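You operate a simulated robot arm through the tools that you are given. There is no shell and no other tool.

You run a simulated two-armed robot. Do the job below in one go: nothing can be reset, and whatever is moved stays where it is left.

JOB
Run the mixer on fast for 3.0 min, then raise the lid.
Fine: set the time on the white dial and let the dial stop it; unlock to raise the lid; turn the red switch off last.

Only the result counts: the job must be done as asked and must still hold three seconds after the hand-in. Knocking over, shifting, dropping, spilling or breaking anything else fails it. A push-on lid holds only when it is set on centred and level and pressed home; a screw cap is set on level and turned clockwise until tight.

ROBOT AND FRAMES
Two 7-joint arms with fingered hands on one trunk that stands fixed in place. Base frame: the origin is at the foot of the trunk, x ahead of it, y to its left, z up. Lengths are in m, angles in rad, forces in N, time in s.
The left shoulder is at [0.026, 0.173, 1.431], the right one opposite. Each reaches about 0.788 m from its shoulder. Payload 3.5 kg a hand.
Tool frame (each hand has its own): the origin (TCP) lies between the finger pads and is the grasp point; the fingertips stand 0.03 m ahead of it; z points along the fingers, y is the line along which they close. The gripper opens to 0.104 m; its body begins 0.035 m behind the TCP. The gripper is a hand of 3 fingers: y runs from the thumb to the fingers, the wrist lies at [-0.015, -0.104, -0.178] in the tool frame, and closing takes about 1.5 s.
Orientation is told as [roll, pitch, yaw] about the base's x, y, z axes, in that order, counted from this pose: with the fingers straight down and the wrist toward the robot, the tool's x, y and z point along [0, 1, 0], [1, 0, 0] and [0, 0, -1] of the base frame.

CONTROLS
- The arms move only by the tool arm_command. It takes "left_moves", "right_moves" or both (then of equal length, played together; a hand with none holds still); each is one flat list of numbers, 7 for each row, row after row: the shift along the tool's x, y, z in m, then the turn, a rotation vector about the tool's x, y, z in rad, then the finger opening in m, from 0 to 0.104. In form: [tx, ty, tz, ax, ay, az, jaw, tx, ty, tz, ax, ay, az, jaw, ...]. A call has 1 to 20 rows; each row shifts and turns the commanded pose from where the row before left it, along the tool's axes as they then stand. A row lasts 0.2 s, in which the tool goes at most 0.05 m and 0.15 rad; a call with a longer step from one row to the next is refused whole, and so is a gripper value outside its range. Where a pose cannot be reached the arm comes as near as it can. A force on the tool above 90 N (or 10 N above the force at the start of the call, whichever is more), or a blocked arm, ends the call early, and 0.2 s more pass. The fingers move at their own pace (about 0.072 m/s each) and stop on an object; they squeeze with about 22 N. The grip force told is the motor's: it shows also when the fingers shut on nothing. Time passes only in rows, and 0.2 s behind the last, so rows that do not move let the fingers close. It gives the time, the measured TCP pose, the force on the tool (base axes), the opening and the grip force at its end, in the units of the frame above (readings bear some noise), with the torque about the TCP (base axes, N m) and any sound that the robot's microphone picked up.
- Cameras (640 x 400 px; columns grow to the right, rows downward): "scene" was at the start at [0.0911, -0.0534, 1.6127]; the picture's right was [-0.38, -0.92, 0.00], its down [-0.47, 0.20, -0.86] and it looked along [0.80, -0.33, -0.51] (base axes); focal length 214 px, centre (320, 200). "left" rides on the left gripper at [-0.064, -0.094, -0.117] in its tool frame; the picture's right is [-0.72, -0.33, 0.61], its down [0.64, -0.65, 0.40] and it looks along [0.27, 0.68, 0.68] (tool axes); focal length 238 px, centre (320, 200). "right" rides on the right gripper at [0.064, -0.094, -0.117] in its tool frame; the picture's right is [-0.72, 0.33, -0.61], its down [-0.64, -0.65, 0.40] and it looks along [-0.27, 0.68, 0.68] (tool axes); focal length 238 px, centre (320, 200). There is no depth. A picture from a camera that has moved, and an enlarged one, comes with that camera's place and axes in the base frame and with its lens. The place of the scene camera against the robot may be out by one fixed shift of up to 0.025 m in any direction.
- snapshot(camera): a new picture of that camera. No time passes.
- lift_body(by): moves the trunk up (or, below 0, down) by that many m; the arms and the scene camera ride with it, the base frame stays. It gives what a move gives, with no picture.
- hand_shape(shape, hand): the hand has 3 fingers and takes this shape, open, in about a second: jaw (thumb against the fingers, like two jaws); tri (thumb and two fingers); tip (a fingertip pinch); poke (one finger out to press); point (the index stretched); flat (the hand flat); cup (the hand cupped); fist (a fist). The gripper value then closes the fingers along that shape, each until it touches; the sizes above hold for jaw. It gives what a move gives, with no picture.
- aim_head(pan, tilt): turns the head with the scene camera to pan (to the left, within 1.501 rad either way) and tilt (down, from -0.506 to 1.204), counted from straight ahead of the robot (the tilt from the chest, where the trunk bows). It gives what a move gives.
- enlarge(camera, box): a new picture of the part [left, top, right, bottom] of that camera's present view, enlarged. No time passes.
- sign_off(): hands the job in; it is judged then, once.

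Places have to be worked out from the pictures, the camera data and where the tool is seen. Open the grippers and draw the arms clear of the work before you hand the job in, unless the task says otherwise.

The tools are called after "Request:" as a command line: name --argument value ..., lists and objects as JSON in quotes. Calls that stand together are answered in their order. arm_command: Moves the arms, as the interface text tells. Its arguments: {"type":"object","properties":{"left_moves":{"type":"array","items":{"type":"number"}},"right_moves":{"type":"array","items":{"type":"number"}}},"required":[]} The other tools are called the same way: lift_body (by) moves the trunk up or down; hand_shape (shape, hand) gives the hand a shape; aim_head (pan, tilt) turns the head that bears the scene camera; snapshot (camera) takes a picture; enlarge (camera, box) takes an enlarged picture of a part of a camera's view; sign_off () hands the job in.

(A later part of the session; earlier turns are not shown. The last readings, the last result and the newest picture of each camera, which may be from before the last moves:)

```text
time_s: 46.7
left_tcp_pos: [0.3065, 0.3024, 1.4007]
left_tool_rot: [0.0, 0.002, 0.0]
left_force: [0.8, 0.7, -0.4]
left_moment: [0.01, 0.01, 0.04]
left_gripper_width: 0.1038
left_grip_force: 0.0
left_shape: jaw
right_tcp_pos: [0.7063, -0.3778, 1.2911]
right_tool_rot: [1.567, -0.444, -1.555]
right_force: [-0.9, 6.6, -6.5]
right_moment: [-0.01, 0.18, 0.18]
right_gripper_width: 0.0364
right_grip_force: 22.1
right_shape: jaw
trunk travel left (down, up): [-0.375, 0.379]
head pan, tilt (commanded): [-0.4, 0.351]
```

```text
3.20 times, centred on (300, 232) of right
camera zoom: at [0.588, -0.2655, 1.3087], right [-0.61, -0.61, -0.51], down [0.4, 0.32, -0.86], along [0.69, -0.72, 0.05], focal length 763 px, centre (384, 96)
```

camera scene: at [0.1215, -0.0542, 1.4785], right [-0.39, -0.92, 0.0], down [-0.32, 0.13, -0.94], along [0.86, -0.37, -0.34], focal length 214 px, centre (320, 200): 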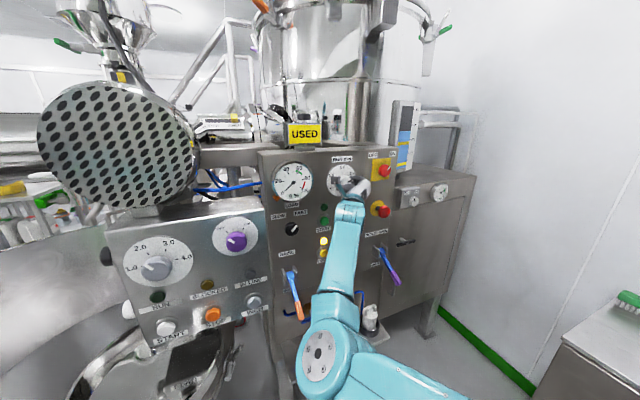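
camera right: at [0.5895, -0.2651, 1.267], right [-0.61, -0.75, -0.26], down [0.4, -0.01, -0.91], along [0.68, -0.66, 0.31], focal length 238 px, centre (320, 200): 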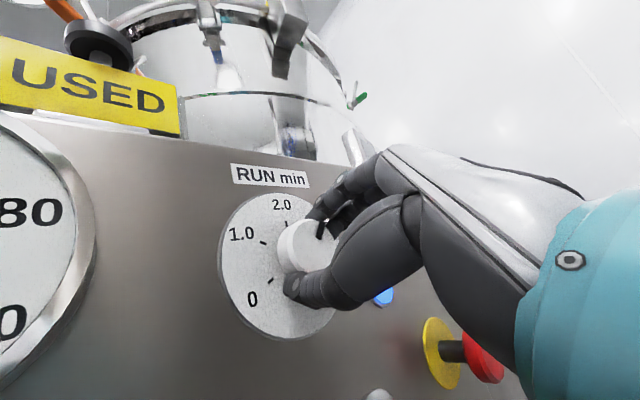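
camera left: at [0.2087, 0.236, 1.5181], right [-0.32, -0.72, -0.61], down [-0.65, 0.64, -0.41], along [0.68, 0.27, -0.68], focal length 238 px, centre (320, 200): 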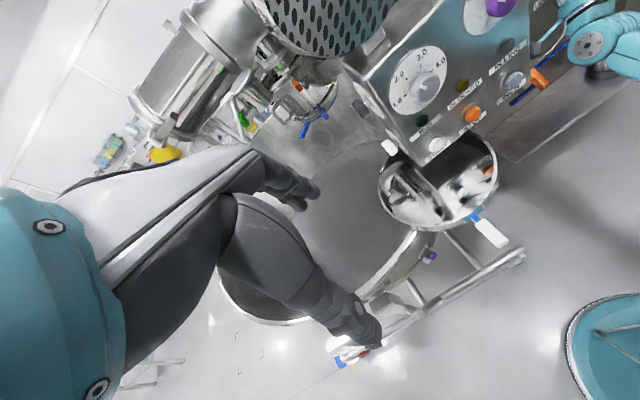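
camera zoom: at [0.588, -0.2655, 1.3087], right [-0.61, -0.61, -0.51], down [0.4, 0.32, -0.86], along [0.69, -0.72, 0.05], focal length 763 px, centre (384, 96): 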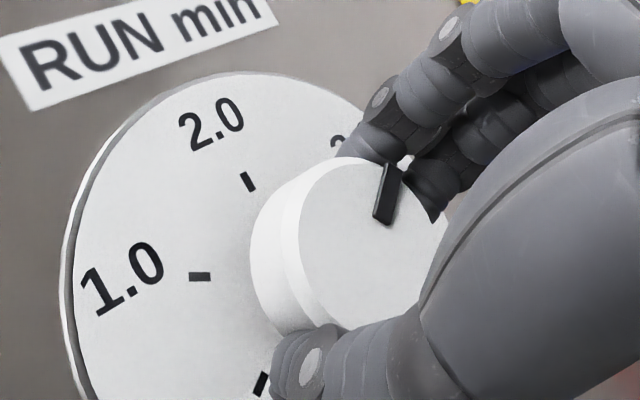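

The hand reading gives 3.13 rad net (2.99 min) and the pointer looks like about 58–60°. I open the fingers, draw back and read the dial freely.

Request:
arm_command --right_moves '[0, 0, 0, 0, 0, 0, 0.04, 0, 0, 0, 0, 0, 0, 0.07, 0, 0, 0, 0, 0, 0, 0.08, 0, 0, -0.03, 0, 0, 0, 0.08, 0, 0, -0.04, 0, 0, 0, 0.08, 0, 0, -0.04, 0, 0, 0, 0.08]'

Request:
enlarge --camera "scene" --box '[320, 160, 368, 190]'

Request:
snapshot --camera "right"

Request:
snapshot --camera "scene"

```text
time_s: 48.1
left_tcp_pos: [0.3051, 0.3015, 1.401]
left_tool_rot: [0.001, 0.0, 0.0]
left_force: [-0.9, -0.1, 0.0]
left_moment: [0.03, -0.03, 0.0]
left_gripper_width: 0.1038
left_grip_force: 0.0
left_shape: jaw
right_tcp_pos: [0.5924, -0.3793, 1.2925]
right_tool_rot: [1.568, -0.443, -1.555]
right_force: [0.2, 0.3, -0.9]
right_moment: [-0.03, 0.02, 0.02]
right_gripper_width: 0.0797
right_grip_force: 0.0
right_shape: jaw
trunk travel left (down, up): [-0.375, 0.379]
head pan, tilt (commanded): [-0.4, 0.351]
```

```text
13.33 times, centred on (344, 175) of scene
camera zoom: at [0.1201, -0.055, 1.4787], right [-0.39, -0.92, 0.0], down [-0.32, 0.13, -0.94], along [0.87, -0.37, -0.34], focal length 2860 px, centre (0, 533)
```

zoom: 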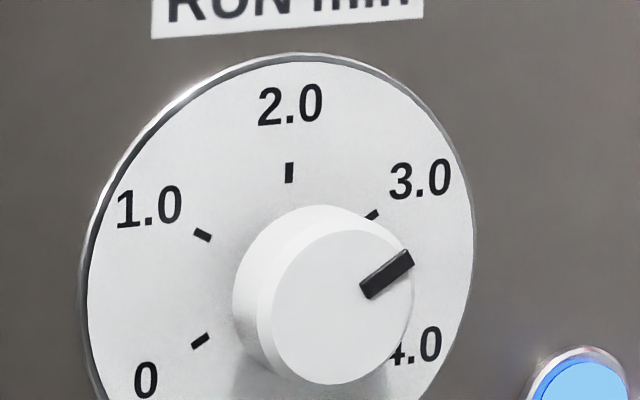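

```text
taken
camera right: at [0.4749, -0.2674, 1.3095], right [-0.61, -0.61, -0.51], down [0.4, 0.32, -0.86], along [0.69, -0.72, 0.05], focal length 238 px, centre (320, 200)
```

right: 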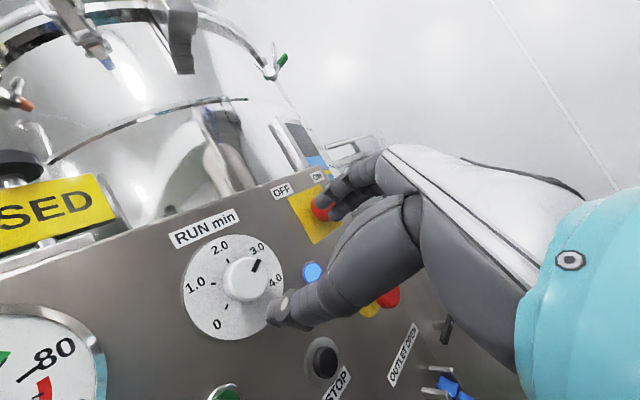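

```text
taken
camera scene: at [0.1201, -0.055, 1.4787], right [-0.39, -0.92, 0.0], down [-0.32, 0.13, -0.94], along [0.87, -0.37, -0.34], focal length 214 px, centre (320, 200)
```

scene: 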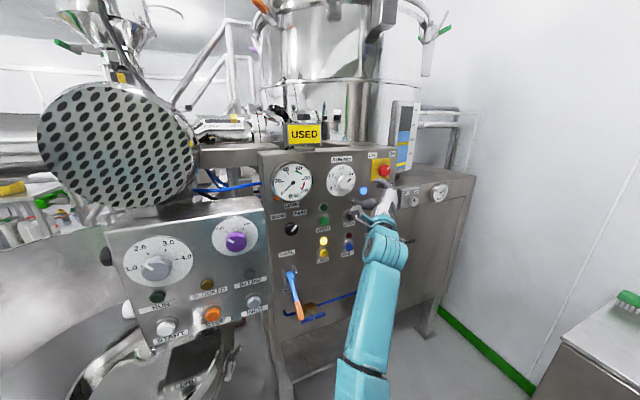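

The dial stayed where it was set and the pointer looks parallel to the line from the 0 tick to the 3.0 tick. I double-check with a strong enlargement from the hand camera.

Request:
enlarge --camera "right" --box '[176, 230, 296, 305]'

Request:
enlarge --camera "scene" --box '[326, 164, 358, 184]'

```text
5.33 times, centred on (236, 268) of right
camera zoom: at [0.4749, -0.2674, 1.3095], right [-0.61, -0.61, -0.51], down [0.4, 0.32, -0.86], along [0.69, -0.72, 0.05], focal length 1271 px, centre (768, -160)
```

zoom: 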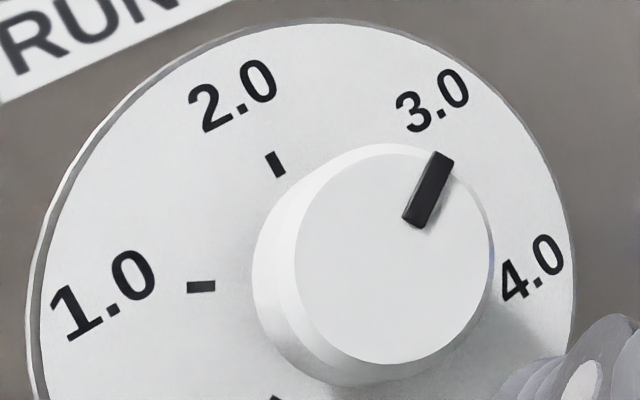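

```text
16.00 times, centred on (342, 174) of scene
camera zoom: at [0.1201, -0.055, 1.4787], right [-0.39, -0.92, 0.0], down [-0.32, 0.13, -0.94], along [0.87, -0.37, -0.34], focal length 3432 px, centre (-32, 616)
```

zoom: 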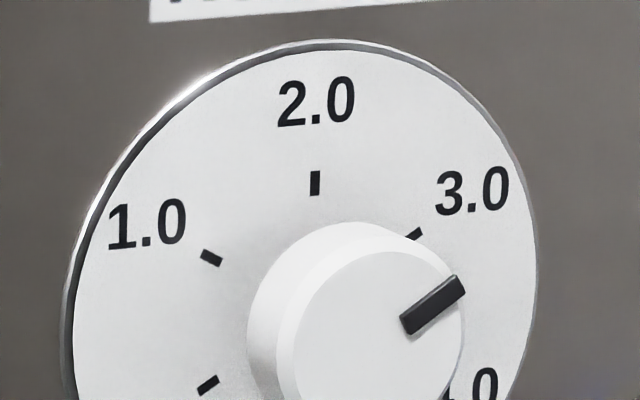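

Scene view, hand reading and ticks agree on about 2.98–3.0 min, so the dial is set. Now I turn the hand back and bring it in front of START (about [0.736, -0.310, 1.156]), keeping x about 0.56.

Request:
arm_command --right_moves '[0, 0, 0, 0, 0, -0.1455, 0.08, 0, 0, 0, 0, 0, -0.1455, 0.08, 0, 0, 0, 0, 0, -0.1455, 0.08, 0, 0, 0, 0, 0, -0.1455, 0.08, 0, 0, 0, 0, 0, -0.1455, 0.08, 0, 0, 0, 0, 0, -0.1455, 0.08, 0, 0, 0, 0, 0, -0.1455, 0.08, 0, 0, 0, 0, 0, -0.1455, 0.08, 0, 0, 0, 0, 0, -0.1455, 0.08, 0, 0, 0, 0, 0, -0.1455, 0.08, 0, 0, 0, 0, 0, -0.1455, 0.08, 0.0309, -0.0225, -0.0075, 0, 0, 0, 0.08, 0.0309, -0.0225, -0.0075, 0, 0, 0, 0.08, 0.0309, -0.0225, -0.0075, 0, 0, 0, 0.08, 0.0309, -0.0225, -0.0075, 0, 0, 0, 0.08]'

Request:
hand_shape --hand "right" --shape "poke"

Request:
snapshot --camera "scene"

Request:
enlarge --camera "scene" --box '[260, 160, 420, 260]'

Request:
snapshot --camera "right"

```text
time_s: 51.3
left_tcp_pos: [0.3038, 0.301, 1.4016]
left_tool_rot: [0.0, 0.001, 0.0]
left_force: [0.1, -0.4, -1.2]
left_moment: [0.04, 0.03, 0.0]
left_gripper_width: 0.1036
left_grip_force: 0.1
left_shape: jaw
right_tcp_pos: [0.5652, -0.31, 1.1554]
right_tool_rot: [-1.568, -1.097, 1.58]
right_force: [0.0, 0.1, 0.2]
right_moment: [0.03, -0.02, -0.01]
right_gripper_width: 0.0796
right_grip_force: 0.0
right_shape: jaw
trunk travel left (down, up): [-0.375, 0.379]
head pan, tilt (commanded): [-0.4, 0.351]
```

```text
time_s: 52.2
left_tcp_pos: [0.306, 0.3009, 1.4019]
left_tool_rot: [-0.001, 0.0, 0.0]
left_force: [-0.1, 0.5, 0.3]
left_moment: [0.01, 0.02, 0.02]
left_gripper_width: 0.1035
left_grip_force: 0.1
left_shape: jaw
right_tcp_pos: [0.5647, -0.31, 1.1558]
right_tool_rot: [-1.567, -1.1, 1.582]
right_force: [0.4, -1.2, -0.8]
right_moment: [0.0, -0.01, 0.0]
right_gripper_width: 0.0
right_grip_force: 0.0
right_shape: poke
trunk travel left (down, up): [-0.375, 0.379]
head pan, tilt (commanded): [-0.4, 0.351]
```

```text
taken
camera scene: at [0.1209, -0.055, 1.4786], right [-0.39, -0.92, 0.0], down [-0.32, 0.13, -0.94], along [0.86, -0.37, -0.34], focal length 214 px, centre (320, 200)
```

scene: 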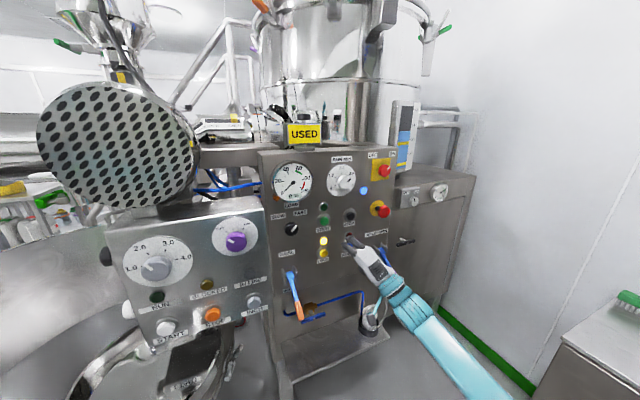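

```text
4.00 times, centred on (340, 210) of scene
camera zoom: at [0.1209, -0.055, 1.4786], right [-0.39, -0.92, 0.0], down [-0.32, 0.13, -0.94], along [0.86, -0.37, -0.34], focal length 858 px, centre (240, 160)
```

zoom: 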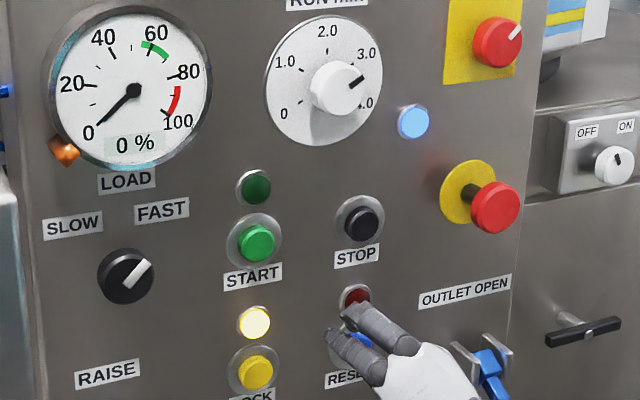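

```text
taken
camera right: at [0.4479, -0.297, 1.043], right [-0.61, -0.5, 0.62], down [0.42, -0.86, -0.29], along [0.68, 0.08, 0.73], focal length 238 px, centre (320, 200)
```

right: 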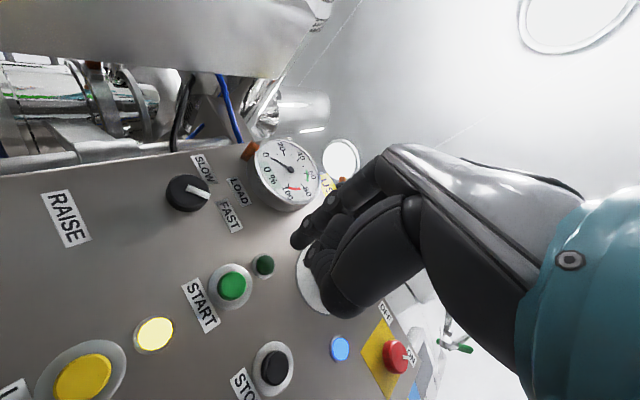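

I look closely at the poke shape to find where its fingertip lies relative to the tool frame.

Request:
enlarge --camera "right" --box '[240, 160, 400, 260]'

Request:
enlarge --camera "right" --box '[260, 220, 420, 320]'

Request:
enlarge --camera "scene" --box '[328, 225, 408, 275]'

```text
4.00 times, centred on (320, 210) of right
camera zoom: at [0.4479, -0.297, 1.043], right [-0.61, -0.5, 0.62], down [0.42, -0.86, -0.29], along [0.68, 0.08, 0.73], focal length 953 px, centre (320, 160)
```

zoom: 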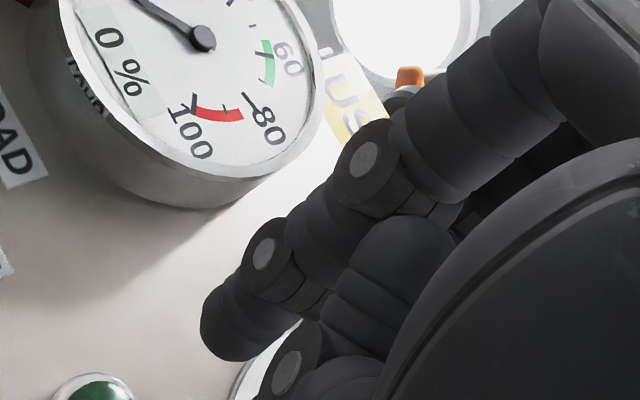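

```text
4.00 times, centred on (340, 270) of right
camera zoom: at [0.4479, -0.297, 1.043], right [-0.61, -0.5, 0.62], down [0.42, -0.86, -0.29], along [0.68, 0.08, 0.73], focal length 953 px, centre (240, -80)
```

zoom: 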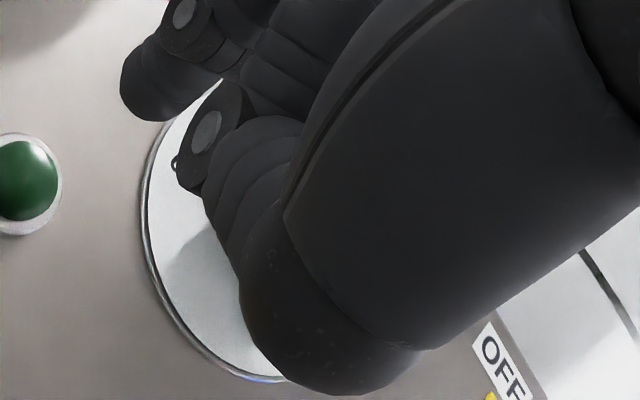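

```text
8.00 times, centred on (368, 250) of scene
camera zoom: at [0.1209, -0.055, 1.4786], right [-0.39, -0.92, 0.0], down [-0.32, 0.13, -0.94], along [0.86, -0.37, -0.34], focal length 1716 px, centre (-64, -200)
```

zoom: 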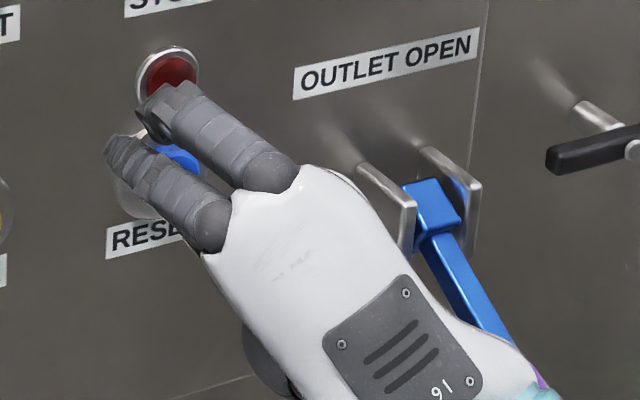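

The extended finger's tip lies at about [0.010, 0, 0.028] in the tool frame, i.e. now near [0.592, -0.302, 1.151]. I shift it onto the START axis and advance to just short of the button.

Request:
arm_command --right_moves '[-0.0107, -0.001, 0, 0, 0, 0, 0, 0, 0, 0.045, 0, 0, 0, 0, 0, 0, 0.045, 0, 0, 0, 0, 0, 0, 0.04, 0, 0, 0, 0]'

Request:
enlarge --camera "scene" --box '[290, 190, 390, 252]'

Request:
snapshot --camera "right"

```text
time_s: 53.2
left_tcp_pos: [0.307, 0.3014, 1.4026]
left_tool_rot: [0.001, 0.001, -0.002]
left_force: [0.3, -0.2, -0.3]
left_moment: [-0.05, 0.02, 0.03]
left_gripper_width: 0.1037
left_grip_force: 0.1
left_shape: jaw
right_tcp_pos: [0.6963, -0.3199, 1.1594]
right_tool_rot: [-1.568, -1.098, 1.58]
right_force: [0.2, 0.9, 0.2]
right_moment: [0.04, 0.0, 0.02]
right_gripper_width: 0.0001
right_grip_force: 0.1
right_shape: poke
trunk travel left (down, up): [-0.375, 0.379]
head pan, tilt (commanded): [-0.4, 0.351]
```

```text
6.40 times, centred on (340, 221) of scene
camera zoom: at [0.1219, -0.0545, 1.4784], right [-0.39, -0.92, 0.0], down [-0.32, 0.13, -0.94], along [0.86, -0.37, -0.34], focal length 1373 px, centre (192, 66)
```

zoom: 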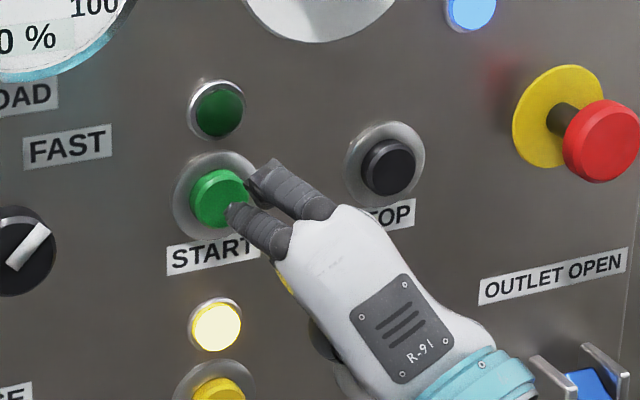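

```text
taken
camera right: at [0.5794, -0.3059, 1.0465], right [-0.61, -0.5, 0.62], down [0.42, -0.86, -0.29], along [0.68, 0.08, 0.73], focal length 238 px, centre (320, 200)
```

right: 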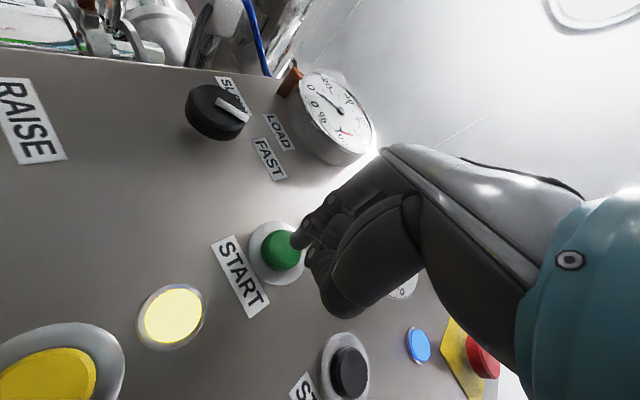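

The fingertip is right in front of the button. I press forward in small steps.

Request:
arm_command --right_moves '[0, 0, 0.008, 0, 0, 0, 0, 0, 0, 0.004, 0, 0, 0, 0, 0, 0, 0.003, 0, 0, 0, 0, 0, 0, 0.003, 0, 0, 0, 0]'

Request:
enlarge --camera "scene" --box '[260, 140, 420, 240]'

Request:
snapshot --camera "right"

```text
time_s: 54.2
left_tcp_pos: [0.3045, 0.2993, 1.4031]
left_tool_rot: [0.001, 0.0, 0.001]
left_force: [0.2, 0.4, -0.2]
left_moment: [0.01, 0.0, 0.03]
left_gripper_width: 0.1037
left_grip_force: 0.1
left_shape: jaw
right_tcp_pos: [0.7117, -0.3182, 1.1596]
right_tool_rot: [-1.569, -1.099, 1.583]
right_force: [-4.3, -1.0, 0.4]
right_moment: [-0.01, 0.0, 0.01]
right_gripper_width: 0.0
right_grip_force: 0.0
right_shape: poke
trunk travel left (down, up): [-0.375, 0.379]
head pan, tilt (commanded): [-0.4, 0.351]
heard: click
```

```text
4.00 times, centred on (340, 190) of scene
camera zoom: at [0.1199, -0.0551, 1.4787], right [-0.39, -0.92, 0.0], down [-0.32, 0.13, -0.94], along [0.87, -0.37, -0.34], focal length 858 px, centre (240, 240)
```

zoom: 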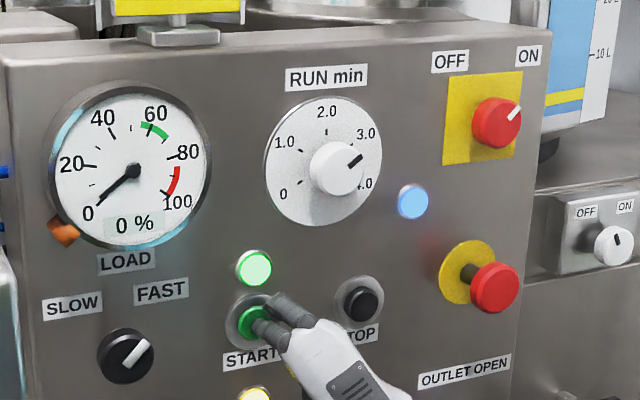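

```text
taken
camera right: at [0.5949, -0.3054, 1.0468], right [-0.61, -0.5, 0.62], down [0.42, -0.86, -0.29], along [0.68, 0.08, 0.73], focal length 238 px, centre (320, 200)
```

right: 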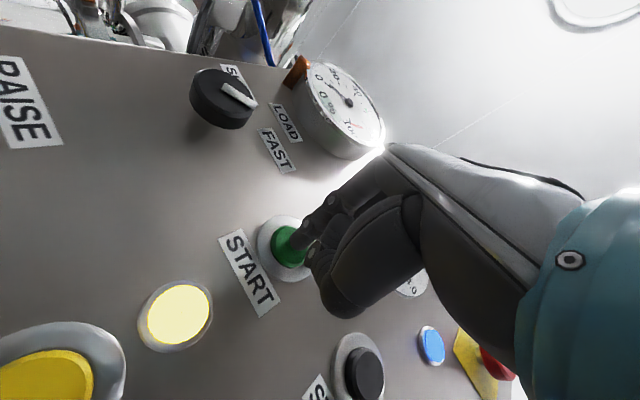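

A click was heard and the green lamp is lit: the mixer runs. I draw the finger back and watch the dial and the load gauge.

Request:
arm_command --right_moves '[0, 0, -0.03, 0, 0, 0, 0, 0, 0, -0.04, 0, 0, 0, 0, 0, 0, -0.04, 0, 0, 0, 0, 0, 0, 0, 0, 0, 0, 0, 0, 0, 0, 0, 0, 0, 0]'

Request:
enlarge --camera "scene" --box '[260, 140, 420, 240]'

Request:
enlarge --camera "scene" --box '[326, 164, 358, 184]'

```text
time_s: 55.4
left_tcp_pos: [0.3044, 0.3008, 1.4028]
left_tool_rot: [0.0, 0.0, 0.003]
left_force: [0.5, -0.5, 0.2]
left_moment: [-0.02, -0.02, 0.04]
left_gripper_width: 0.1038
left_grip_force: 0.1
left_shape: jaw
right_tcp_pos: [0.6024, -0.3205, 1.1599]
right_tool_rot: [-1.57, -1.097, 1.581]
right_force: [0.0, 0.6, 0.9]
right_moment: [-0.01, 0.0, -0.04]
right_gripper_width: 0.0001
right_grip_force: 0.1
right_shape: poke
trunk travel left (down, up): [-0.375, 0.379]
head pan, tilt (commanded): [-0.4, 0.351]
```

```text
4.00 times, centred on (340, 190) of scene
camera zoom: at [0.1204, -0.0551, 1.4786], right [-0.39, -0.92, 0.0], down [-0.32, 0.13, -0.94], along [0.86, -0.37, -0.34], focal length 858 px, centre (240, 240)
```

zoom: 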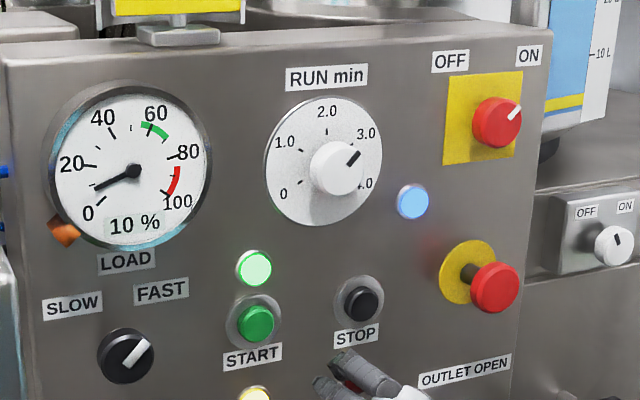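

```text
16.00 times, centred on (342, 174) of scene
camera zoom: at [0.1204, -0.0551, 1.4786], right [-0.39, -0.92, 0.0], down [-0.32, 0.13, -0.94], along [0.86, -0.37, -0.34], focal length 3432 px, centre (-32, 616)
```

zoom: 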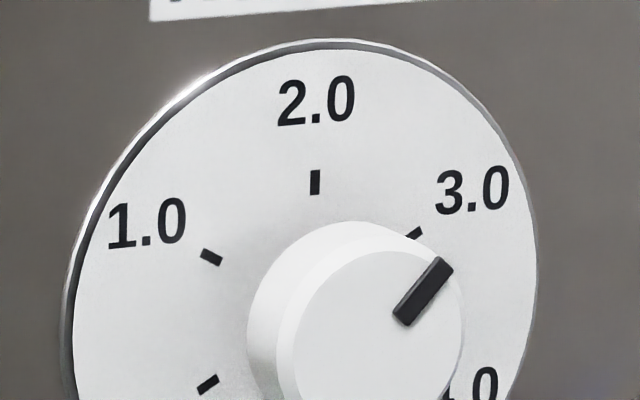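

The dial is running down quickly (about 8 s per dial minute) and the load gauge reads 10 %. While it runs I move the finger in front of LOCK (about [0.738, -0.309, 1.027]) at a safe distance, without touching it, and wait.

Request:
arm_command --right_moves '[0.0197, -0.038, 0, 0, 0, 0, 0, 0.0197, -0.038, 0, 0, 0, 0, 0, 0.0197, -0.038, 0, 0, 0, 0, 0, 0, 0, 0, 0, 0, 0, 0, 0, 0, 0, 0, 0, 0, 0, 0, 0, 0, 0, 0, 0, 0, 0, 0, 0, 0, 0, 0, 0, 0, 0, 0, 0, 0, 0, 0, 0, 0, 0, 0, 0, 0, 0, 0, 0, 0, 0, 0, 0, 0]'

Request:
enlarge --camera "scene" --box '[260, 140, 420, 240]'

Request:
snapshot --camera "scene"

Request:
snapshot --camera "right"

```text
time_s: 57.6
left_tcp_pos: [0.3056, 0.301, 1.4018]
left_tool_rot: [0.0, 0.0, -0.001]
left_force: [0.4, 0.2, -0.4]
left_moment: [0.01, -0.01, 0.01]
left_gripper_width: 0.1037
left_grip_force: 0.1
left_shape: jaw
right_tcp_pos: [0.6029, -0.3195, 1.0302]
right_tool_rot: [-1.567, -1.098, 1.583]
right_force: [0.0, 0.0, 0.0]
right_moment: [-0.01, 0.04, 0.0]
right_gripper_width: 0.0
right_grip_force: 0.0
right_shape: poke
trunk travel left (down, up): [-0.375, 0.379]
head pan, tilt (commanded): [-0.4, 0.351]
```

```text
4.00 times, centred on (340, 190) of scene
camera zoom: at [0.1208, -0.055, 1.4786], right [-0.39, -0.92, 0.0], down [-0.32, 0.13, -0.94], along [0.86, -0.37, -0.34], focal length 858 px, centre (240, 240)
```

zoom: 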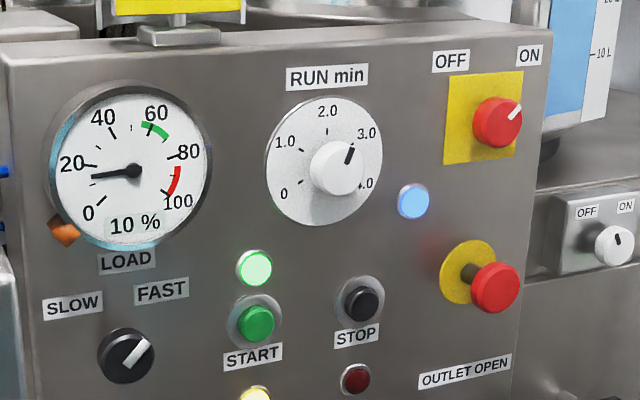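

```text
taken
camera scene: at [0.1208, -0.055, 1.4786], right [-0.39, -0.92, 0.0], down [-0.32, 0.13, -0.94], along [0.86, -0.37, -0.34], focal length 214 px, centre (320, 200)
```

scene: 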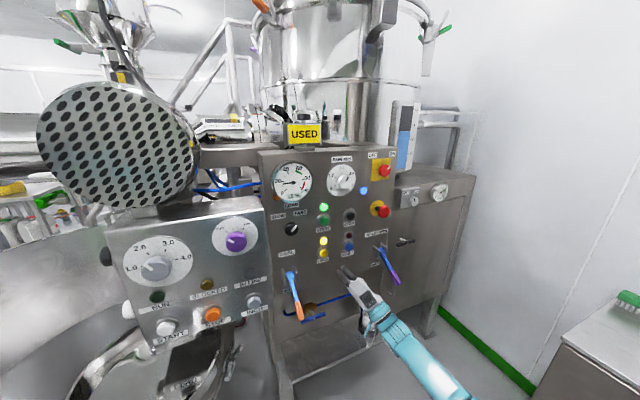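

```text
taken
camera right: at [0.4855, -0.306, 0.9172], right [-0.61, -0.5, 0.62], down [0.42, -0.86, -0.29], along [0.68, 0.08, 0.73], focal length 238 px, centre (320, 200)
```

right: 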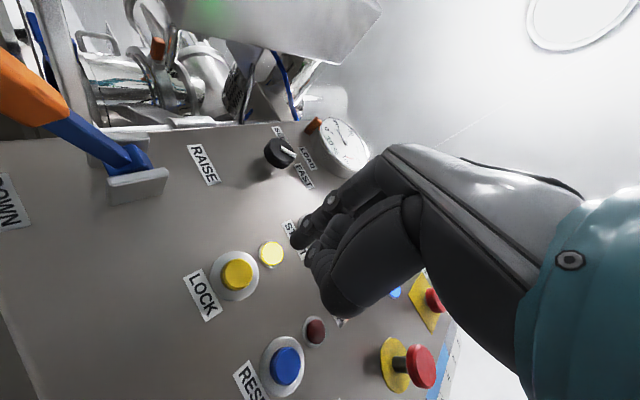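

The dial has come down to about 2.4. I keep the arm still and wait.

Request:
arm_command --right_moves '[0, 0, 0, 0, 0, 0, 0, 0, 0, 0, 0, 0, 0, 0, 0, 0, 0, 0, 0, 0, 0, 0, 0, 0, 0, 0, 0, 0, 0, 0, 0, 0, 0, 0, 0, 0, 0, 0, 0, 0, 0, 0, 0, 0, 0, 0, 0, 0, 0, 0, 0, 0, 0, 0, 0, 0, 0, 0, 0, 0, 0, 0, 0, 0, 0, 0, 0, 0, 0, 0, 0, 0, 0, 0, 0, 0, 0, 0, 0, 0, 0, 0, 0, 0, 0, 0, 0, 0, 0, 0, 0, 0, 0, 0, 0, 0, 0, 0, 0, 0, 0, 0, 0, 0, 0, 0, 0, 0, 0, 0, 0, 0, 0, 0, 0, 0, 0, 0, 0, 0, 0, 0, 0, 0, 0, 0, 0, 0, 0, 0, 0, 0, 0, 0, 0, 0, 0, 0, 0, 0]'

Request:
enlarge --camera "scene" --box '[260, 140, 420, 240]'

```text
time_s: 61.8
left_tcp_pos: [0.3056, 0.3007, 1.402]
left_tool_rot: [0.001, 0.0, -0.001]
left_force: [0.0, -0.2, -0.6]
left_moment: [-0.01, -0.01, -0.01]
left_gripper_width: 0.1037
left_grip_force: 0.0
left_shape: jaw
right_tcp_pos: [0.6039, -0.3201, 1.0298]
right_tool_rot: [-1.568, -1.097, 1.582]
right_force: [-0.2, -0.3, 0.0]
right_moment: [-0.02, 0.01, 0.02]
right_gripper_width: 0.0
right_grip_force: 0.1
right_shape: poke
trunk travel left (down, up): [-0.375, 0.379]
head pan, tilt (commanded): [-0.4, 0.351]
```

```text
4.00 times, centred on (340, 190) of scene
camera zoom: at [0.1209, -0.055, 1.4786], right [-0.39, -0.92, 0.0], down [-0.32, 0.13, -0.94], along [0.86, -0.37, -0.34], focal length 858 px, centre (240, 240)
```

zoom: 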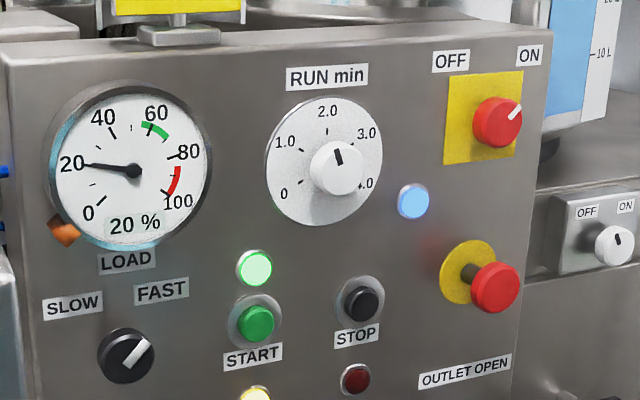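

Load 20 %, dial near 1.7. I wait on.

Request:
arm_command --right_moves '[0, 0, 0, 0, 0, 0, 0, 0, 0, 0, 0, 0, 0, 0, 0, 0, 0, 0, 0, 0, 0, 0, 0, 0, 0, 0, 0, 0, 0, 0, 0, 0, 0, 0, 0, 0, 0, 0, 0, 0, 0, 0, 0, 0, 0, 0, 0, 0, 0, 0, 0, 0, 0, 0, 0, 0, 0, 0, 0, 0, 0, 0, 0, 0, 0, 0, 0, 0, 0, 0, 0, 0, 0, 0, 0, 0, 0, 0, 0, 0, 0, 0, 0, 0, 0, 0, 0, 0, 0, 0, 0, 0, 0, 0, 0, 0, 0, 0, 0, 0, 0, 0, 0, 0, 0, 0, 0, 0, 0, 0, 0, 0, 0, 0, 0, 0, 0, 0, 0, 0, 0, 0, 0, 0, 0, 0, 0, 0, 0, 0, 0, 0, 0, 0, 0, 0, 0, 0, 0, 0]'

Request:
enlarge --camera "scene" --box '[260, 140, 420, 240]'

```text
time_s: 66.0
left_tcp_pos: [0.3054, 0.3001, 1.402]
left_tool_rot: [0.001, 0.001, 0.0]
left_force: [-0.7, -1.5, -0.3]
left_moment: [-0.03, 0.01, -0.02]
left_gripper_width: 0.1039
left_grip_force: 0.1
left_shape: jaw
right_tcp_pos: [0.6032, -0.3192, 1.0306]
right_tool_rot: [-1.567, -1.098, 1.582]
right_force: [0.1, 0.3, -0.3]
right_moment: [0.03, 0.01, -0.01]
right_gripper_width: 0.0
right_grip_force: 0.1
right_shape: poke
trunk travel left (down, up): [-0.375, 0.379]
head pan, tilt (commanded): [-0.4, 0.351]
```

```text
4.00 times, centred on (340, 190) of scene
camera zoom: at [0.1209, -0.055, 1.4786], right [-0.39, -0.92, 0.0], down [-0.32, 0.13, -0.94], along [0.86, -0.37, -0.34], focal length 858 px, centre (240, 240)
```

zoom: 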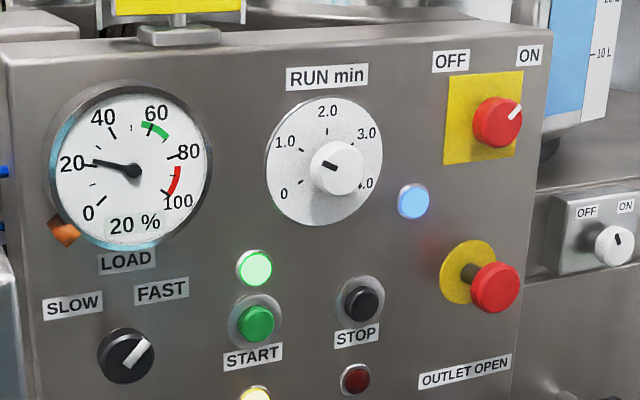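

The dial shows about 1.0 and the load is still low. I keep waiting.

Request:
arm_command --right_moves '[0, 0, 0, 0, 0, 0, 0, 0, 0, 0, 0, 0, 0, 0, 0, 0, 0, 0, 0, 0, 0, 0, 0, 0, 0, 0, 0, 0, 0, 0, 0, 0, 0, 0, 0, 0, 0, 0, 0, 0, 0, 0, 0, 0, 0, 0, 0, 0, 0, 0, 0, 0, 0, 0, 0, 0, 0, 0, 0, 0, 0, 0, 0, 0, 0, 0, 0, 0, 0, 0, 0, 0, 0, 0, 0, 0, 0, 0, 0, 0, 0, 0, 0, 0, 0, 0, 0, 0, 0, 0, 0, 0, 0, 0, 0, 0, 0, 0, 0, 0, 0, 0, 0, 0, 0, 0, 0, 0, 0, 0, 0, 0, 0, 0, 0, 0, 0, 0, 0, 0, 0, 0, 0, 0, 0, 0, 0, 0, 0, 0, 0, 0, 0, 0, 0, 0, 0, 0, 0, 0]'

Request:
enlarge --camera "scene" --box '[260, 140, 420, 240]'

```text
time_s: 70.2
left_tcp_pos: [0.3062, 0.3014, 1.4012]
left_tool_rot: [0.0, 0.001, 0.0]
left_force: [-0.1, -0.5, 0.8]
left_moment: [0.0, -0.02, 0.0]
left_gripper_width: 0.1037
left_grip_force: 0.1
left_shape: jaw
right_tcp_pos: [0.6025, -0.3191, 1.0302]
right_tool_rot: [-1.568, -1.096, 1.58]
right_force: [1.5, 0.0, -1.0]
right_moment: [0.03, -0.01, 0.01]
right_gripper_width: 0.0
right_grip_force: 0.1
right_shape: poke
trunk travel left (down, up): [-0.375, 0.379]
head pan, tilt (commanded): [-0.4, 0.351]
```

```text
4.00 times, centred on (340, 190) of scene
camera zoom: at [0.1209, -0.055, 1.4786], right [-0.39, -0.92, 0.0], down [-0.32, 0.13, -0.94], along [0.86, -0.37, -0.34], focal length 858 px, centre (240, 240)
```

zoom: 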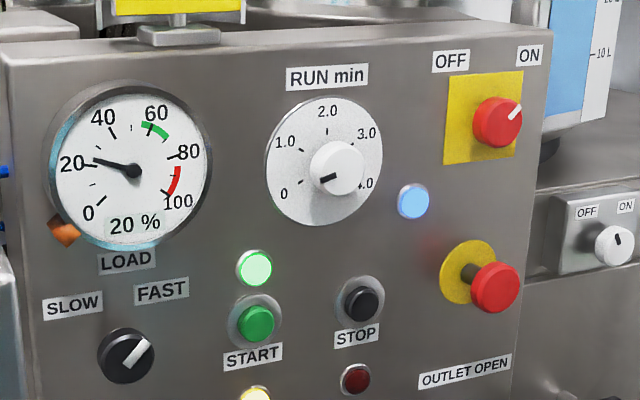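

The dial is close to 0 (about 0.3). I wait a little more until it stops the machine by itself.

Request:
arm_command --right_moves '[0, 0, 0, 0, 0, 0, 0, 0, 0, 0, 0, 0, 0, 0, 0, 0, 0, 0, 0, 0, 0, 0, 0, 0, 0, 0, 0, 0, 0, 0, 0, 0, 0, 0, 0, 0, 0, 0, 0, 0, 0, 0, 0, 0, 0, 0, 0, 0, 0, 0, 0, 0, 0, 0, 0, 0, 0, 0, 0, 0, 0, 0, 0, 0, 0, 0, 0, 0, 0, 0, 0, 0, 0, 0, 0, 0, 0, 0, 0, 0, 0, 0, 0, 0, 0, 0, 0, 0, 0, 0, 0, 0, 0, 0, 0, 0, 0, 0, 0, 0, 0, 0, 0, 0, 0, 0, 0, 0, 0, 0, 0, 0, 0, 0, 0, 0, 0, 0, 0, 0, 0, 0, 0, 0, 0, 0, 0, 0, 0, 0, 0, 0, 0, 0, 0, 0, 0, 0, 0, 0]'

Request:
enlarge --camera "scene" --box '[260, 140, 420, 240]'

Request:
enlarge --camera "scene" --box '[260, 200, 420, 300]'

```text
time_s: 74.4
left_tcp_pos: [0.3049, 0.3021, 1.403]
left_tool_rot: [0.001, -0.001, 0.001]
left_force: [0.3, 1.1, 0.8]
left_moment: [-0.04, 0.01, -0.02]
left_gripper_width: 0.1037
left_grip_force: 0.0
left_shape: jaw
right_tcp_pos: [0.6031, -0.3189, 1.0298]
right_tool_rot: [-1.568, -1.098, 1.581]
right_force: [0.5, 1.1, 0.3]
right_moment: [0.01, 0.0, 0.0]
right_gripper_width: 0.0
right_grip_force: 0.0
right_shape: poke
trunk travel left (down, up): [-0.375, 0.379]
head pan, tilt (commanded): [-0.4, 0.351]
```

```text
4.00 times, centred on (340, 190) of scene
camera zoom: at [0.1209, -0.055, 1.4786], right [-0.39, -0.92, 0.0], down [-0.32, 0.13, -0.94], along [0.86, -0.37, -0.34], focal length 858 px, centre (240, 240)
```

zoom: 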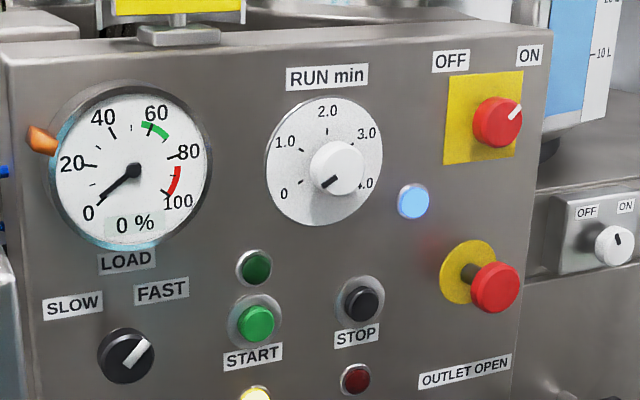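

```text
4.00 times, centred on (340, 250) of scene
camera zoom: at [0.1209, -0.055, 1.4786], right [-0.39, -0.92, 0.0], down [-0.32, 0.13, -0.94], along [0.86, -0.37, -0.34], focal length 858 px, centre (240, 0)
```

zoom: 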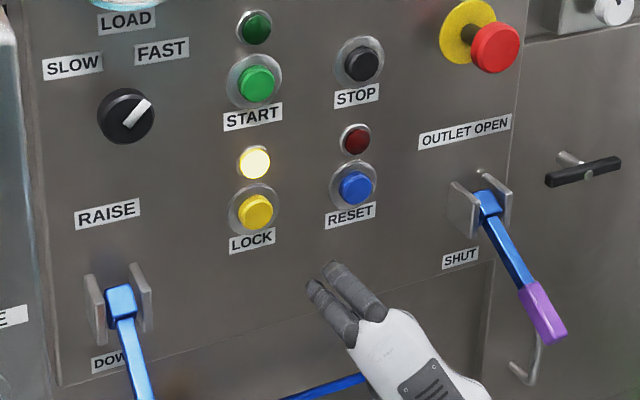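

The dial stopped the machine: green lamp off, load 0 %, dial at 0; the yellow lock lamp is still lit. Now I advance the finger to just before the LOCK button.

Request:
arm_command --right_moves '[0, 0, 0.045, 0, 0, 0, 0, 0, 0, 0.045, 0, 0, 0, 0]'

Request:
enlarge --camera "scene" --box '[280, 215, 380, 277]'

Request:
snapshot --camera "right"

```text
time_s: 75.0
left_tcp_pos: [0.3052, 0.3018, 1.4017]
left_tool_rot: [-0.001, -0.001, 0.0]
left_force: [0.0, 0.4, 0.1]
left_moment: [-0.02, -0.02, 0.0]
left_gripper_width: 0.1036
left_grip_force: 0.0
left_shape: jaw
right_tcp_pos: [0.6849, -0.3116, 1.0366]
right_tool_rot: [-1.576, -1.098, 1.593]
right_force: [-0.2, -0.7, 0.5]
right_moment: [-0.01, 0.03, 0.01]
right_gripper_width: 0.0
right_grip_force: 0.0
right_shape: poke
right hand out of reach, approached as far as the arm can: row 2
trunk travel left (down, up): [-0.375, 0.379]
head pan, tilt (commanded): [-0.4, 0.351]
```

```text
6.40 times, centred on (330, 246) of scene
camera zoom: at [0.1206, -0.0543, 1.4786], right [-0.39, -0.92, 0.0], down [-0.32, 0.13, -0.94], along [0.86, -0.37, -0.34], focal length 1373 px, centre (256, -94)
```

zoom: 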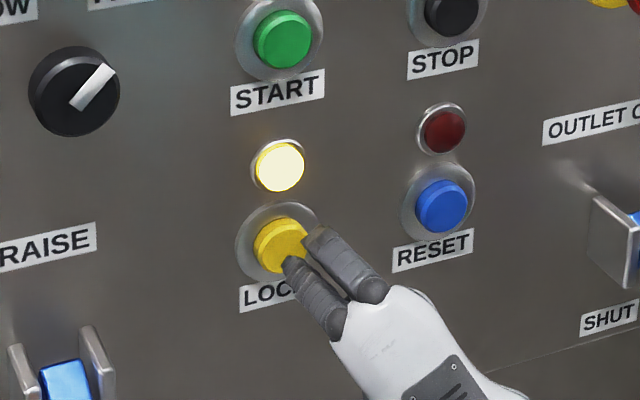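

```text
taken
camera right: at [0.5685, -0.299, 0.9237], right [-0.61, -0.5, 0.62], down [0.42, -0.86, -0.29], along [0.68, 0.08, 0.73], focal length 238 px, centre (320, 200)
```

right: 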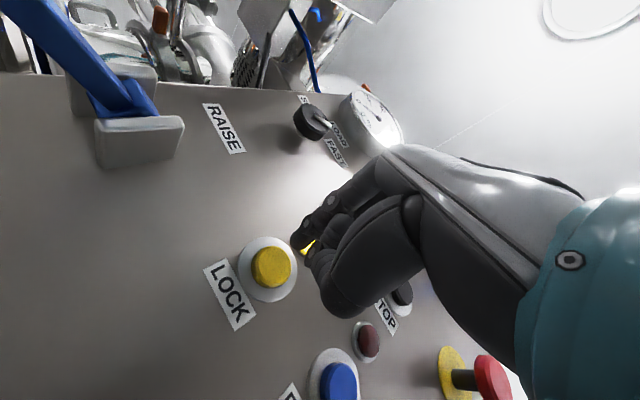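

The arm is at the end of its reach here (it came only to x 0.685 and off line). I draw back and raise the hand 0.1 m, so that I can then lower the trunk by 0.1 m.

Request:
arm_command --right_moves '[0, 0, -0.04, 0, 0, 0, 0, 0, 0, -0.04, 0, 0, 0, 0, -0.0227, 0.0446, 0, 0, 0, 0, 0, -0.0227, 0.0446, 0, 0, 0, 0, 0]'

Request:
lift_body --by -0.1

Request:
snapshot --camera "scene"

Request:
snapshot --camera "right"

```text
time_s: 76.0
left_tcp_pos: [0.3044, 0.3025, 1.4018]
left_tool_rot: [0.0, -0.001, -0.001]
left_force: [0.7, -0.7, -0.2]
left_moment: [0.03, 0.0, 0.0]
left_gripper_width: 0.1038
left_grip_force: 0.0
left_shape: jaw
right_tcp_pos: [0.6042, -0.314, 1.1383]
right_tool_rot: [-1.565, -1.098, 1.58]
right_force: [0.4, 0.1, -0.6]
right_moment: [0.03, 0.0, 0.0]
right_gripper_width: 0.0
right_grip_force: 0.1
right_shape: poke
trunk travel left (down, up): [-0.375, 0.379]
head pan, tilt (commanded): [-0.4, 0.351]
```

```text
time_s: 77.3
left_tcp_pos: [0.3045, 0.3007, 1.3025]
left_tool_rot: [0.001, 0.0, 0.001]
left_force: [-0.2, 0.7, -0.2]
left_moment: [-0.02, -0.01, 0.01]
left_gripper_width: 0.1038
left_grip_force: 0.0
left_shape: jaw
right_tcp_pos: [0.6049, -0.3154, 1.0381]
right_tool_rot: [-1.57, -1.099, 1.583]
right_force: [0.1, 0.4, 0.5]
right_moment: [0.04, -0.02, 0.05]
right_gripper_width: 0.0
right_grip_force: 0.0
right_shape: poke
trunk travel left (down, up): [-0.275, 0.479]
head pan, tilt (commanded): [-0.4, 0.351]
```

```text
taken
camera scene: at [0.1541, -0.055, 1.3773], right [-0.39, -0.92, 0.0], down [-0.32, 0.13, -0.94], along [0.87, -0.37, -0.34], focal length 214 px, centre (320, 200)
```

scene: 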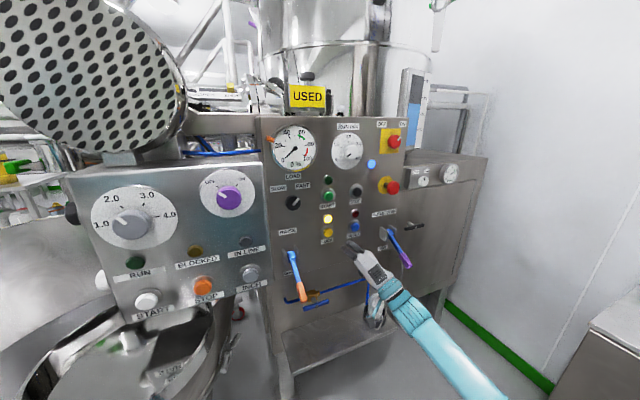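

```text
taken
camera right: at [0.4874, -0.3015, 0.9243], right [-0.61, -0.5, 0.62], down [0.42, -0.86, -0.29], along [0.68, 0.08, 0.73], focal length 238 px, centre (320, 200)
```

right: 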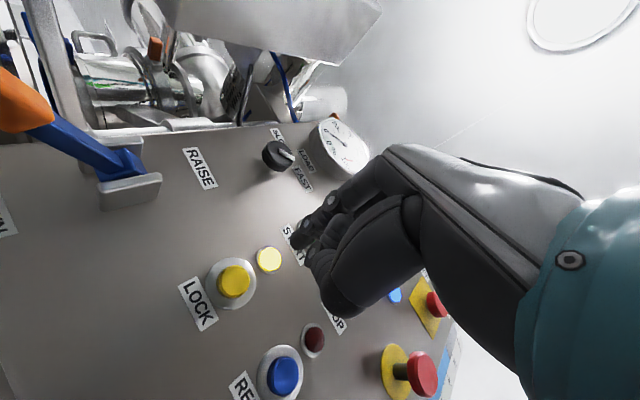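

With the trunk lower the shoulders also came forward. I correct the finger onto the LOCK axis and advance to just short of the button.

Request:
arm_command --right_moves '[-0.0004, -0.0091, 0.02, 0, 0, 0, 0, 0, 0, 0.035, 0, 0, 0, 0, 0, 0, 0.033, 0, 0, 0, 0]'

Request:
enlarge --camera "scene" --box '[280, 195, 380, 257]'

Request:
snapshot --camera "right"

```text
time_s: 78.1
left_tcp_pos: [0.3061, 0.3022, 1.3011]
left_tool_rot: [0.001, 0.001, 0.0]
left_force: [-0.4, 0.0, -0.7]
left_moment: [0.0, -0.04, -0.02]
left_gripper_width: 0.1035
left_grip_force: 0.0
left_shape: jaw
right_tcp_pos: [0.6933, -0.3174, 1.028]
right_tool_rot: [-1.565, -1.098, 1.581]
right_force: [0.3, -0.8, 0.2]
right_moment: [-0.04, -0.02, 0.02]
right_gripper_width: 0.0
right_grip_force: 0.1
right_shape: poke
trunk travel left (down, up): [-0.275, 0.479]
head pan, tilt (commanded): [-0.4, 0.351]
```

```text
6.40 times, centred on (330, 226) of scene
camera zoom: at [0.155, -0.0549, 1.377], right [-0.39, -0.92, 0.0], down [-0.32, 0.13, -0.94], along [0.86, -0.37, -0.34], focal length 1373 px, centre (256, 34)
```

zoom: 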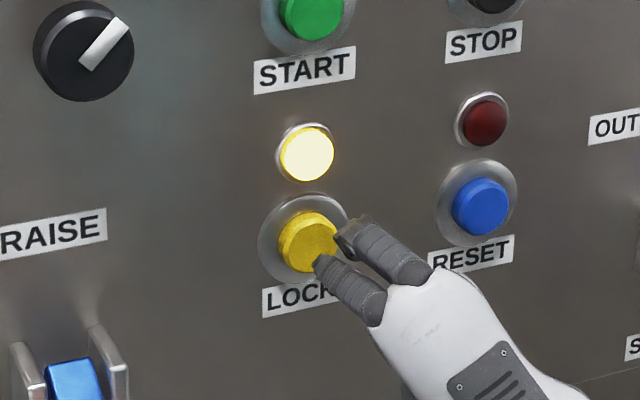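

```text
taken
camera right: at [0.5764, -0.3041, 0.9147], right [-0.61, -0.5, 0.62], down [0.42, -0.86, -0.29], along [0.68, 0.08, 0.73], focal length 238 px, centre (320, 200)
```

right: 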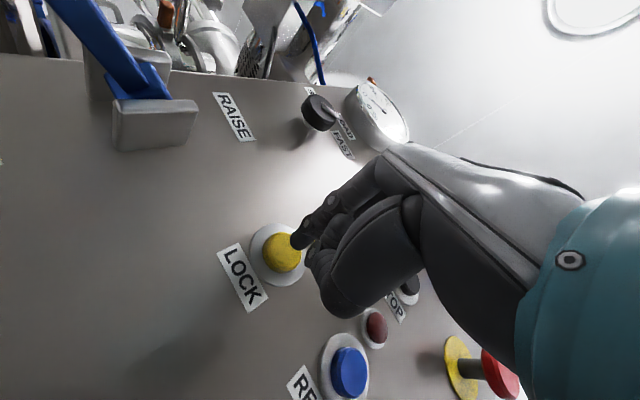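

Same alignment as for START. I press LOCK in small steps.

Request:
arm_command --right_moves '[0, 0, 0.01, 0, 0, 0, 0, 0, 0, 0.004, 0, 0, 0, 0, 0, 0, 0.003, 0, 0, 0, 0, 0, 0, 0.003, 0, 0, 0, 0]'

Request:
enlarge --camera "scene" --box '[280, 195, 380, 257]'

```text
time_s: 79.1
left_tcp_pos: [0.3043, 0.3017, 1.3013]
left_tool_rot: [-0.001, 0.0, 0.0]
left_force: [0.4, 0.5, -0.5]
left_moment: [0.03, 0.02, -0.03]
left_gripper_width: 0.1037
left_grip_force: 0.0
left_shape: jaw
right_tcp_pos: [0.7117, -0.3162, 1.0293]
right_tool_rot: [-1.571, -1.098, 1.585]
right_force: [-6.1, 1.3, -0.2]
right_moment: [0.02, -0.01, -0.01]
right_gripper_width: 0.0001
right_grip_force: 0.1
right_shape: poke
trunk travel left (down, up): [-0.275, 0.479]
head pan, tilt (commanded): [-0.4, 0.351]
heard: click
```

```text
6.40 times, centred on (330, 226) of scene
camera zoom: at [0.1538, -0.0549, 1.3772], right [-0.39, -0.92, 0.0], down [-0.32, 0.13, -0.94], along [0.87, -0.37, -0.34], focal length 1373 px, centre (256, 34)
```

zoom: 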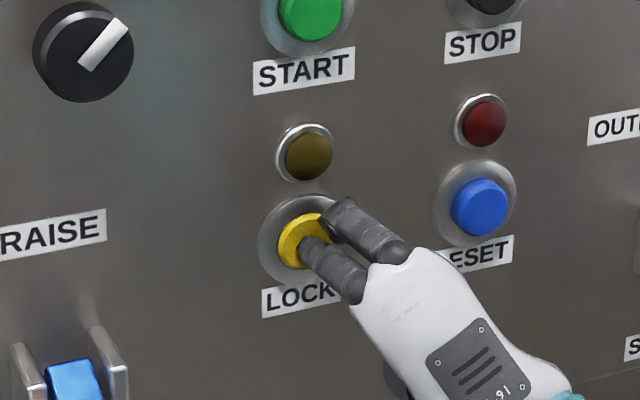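

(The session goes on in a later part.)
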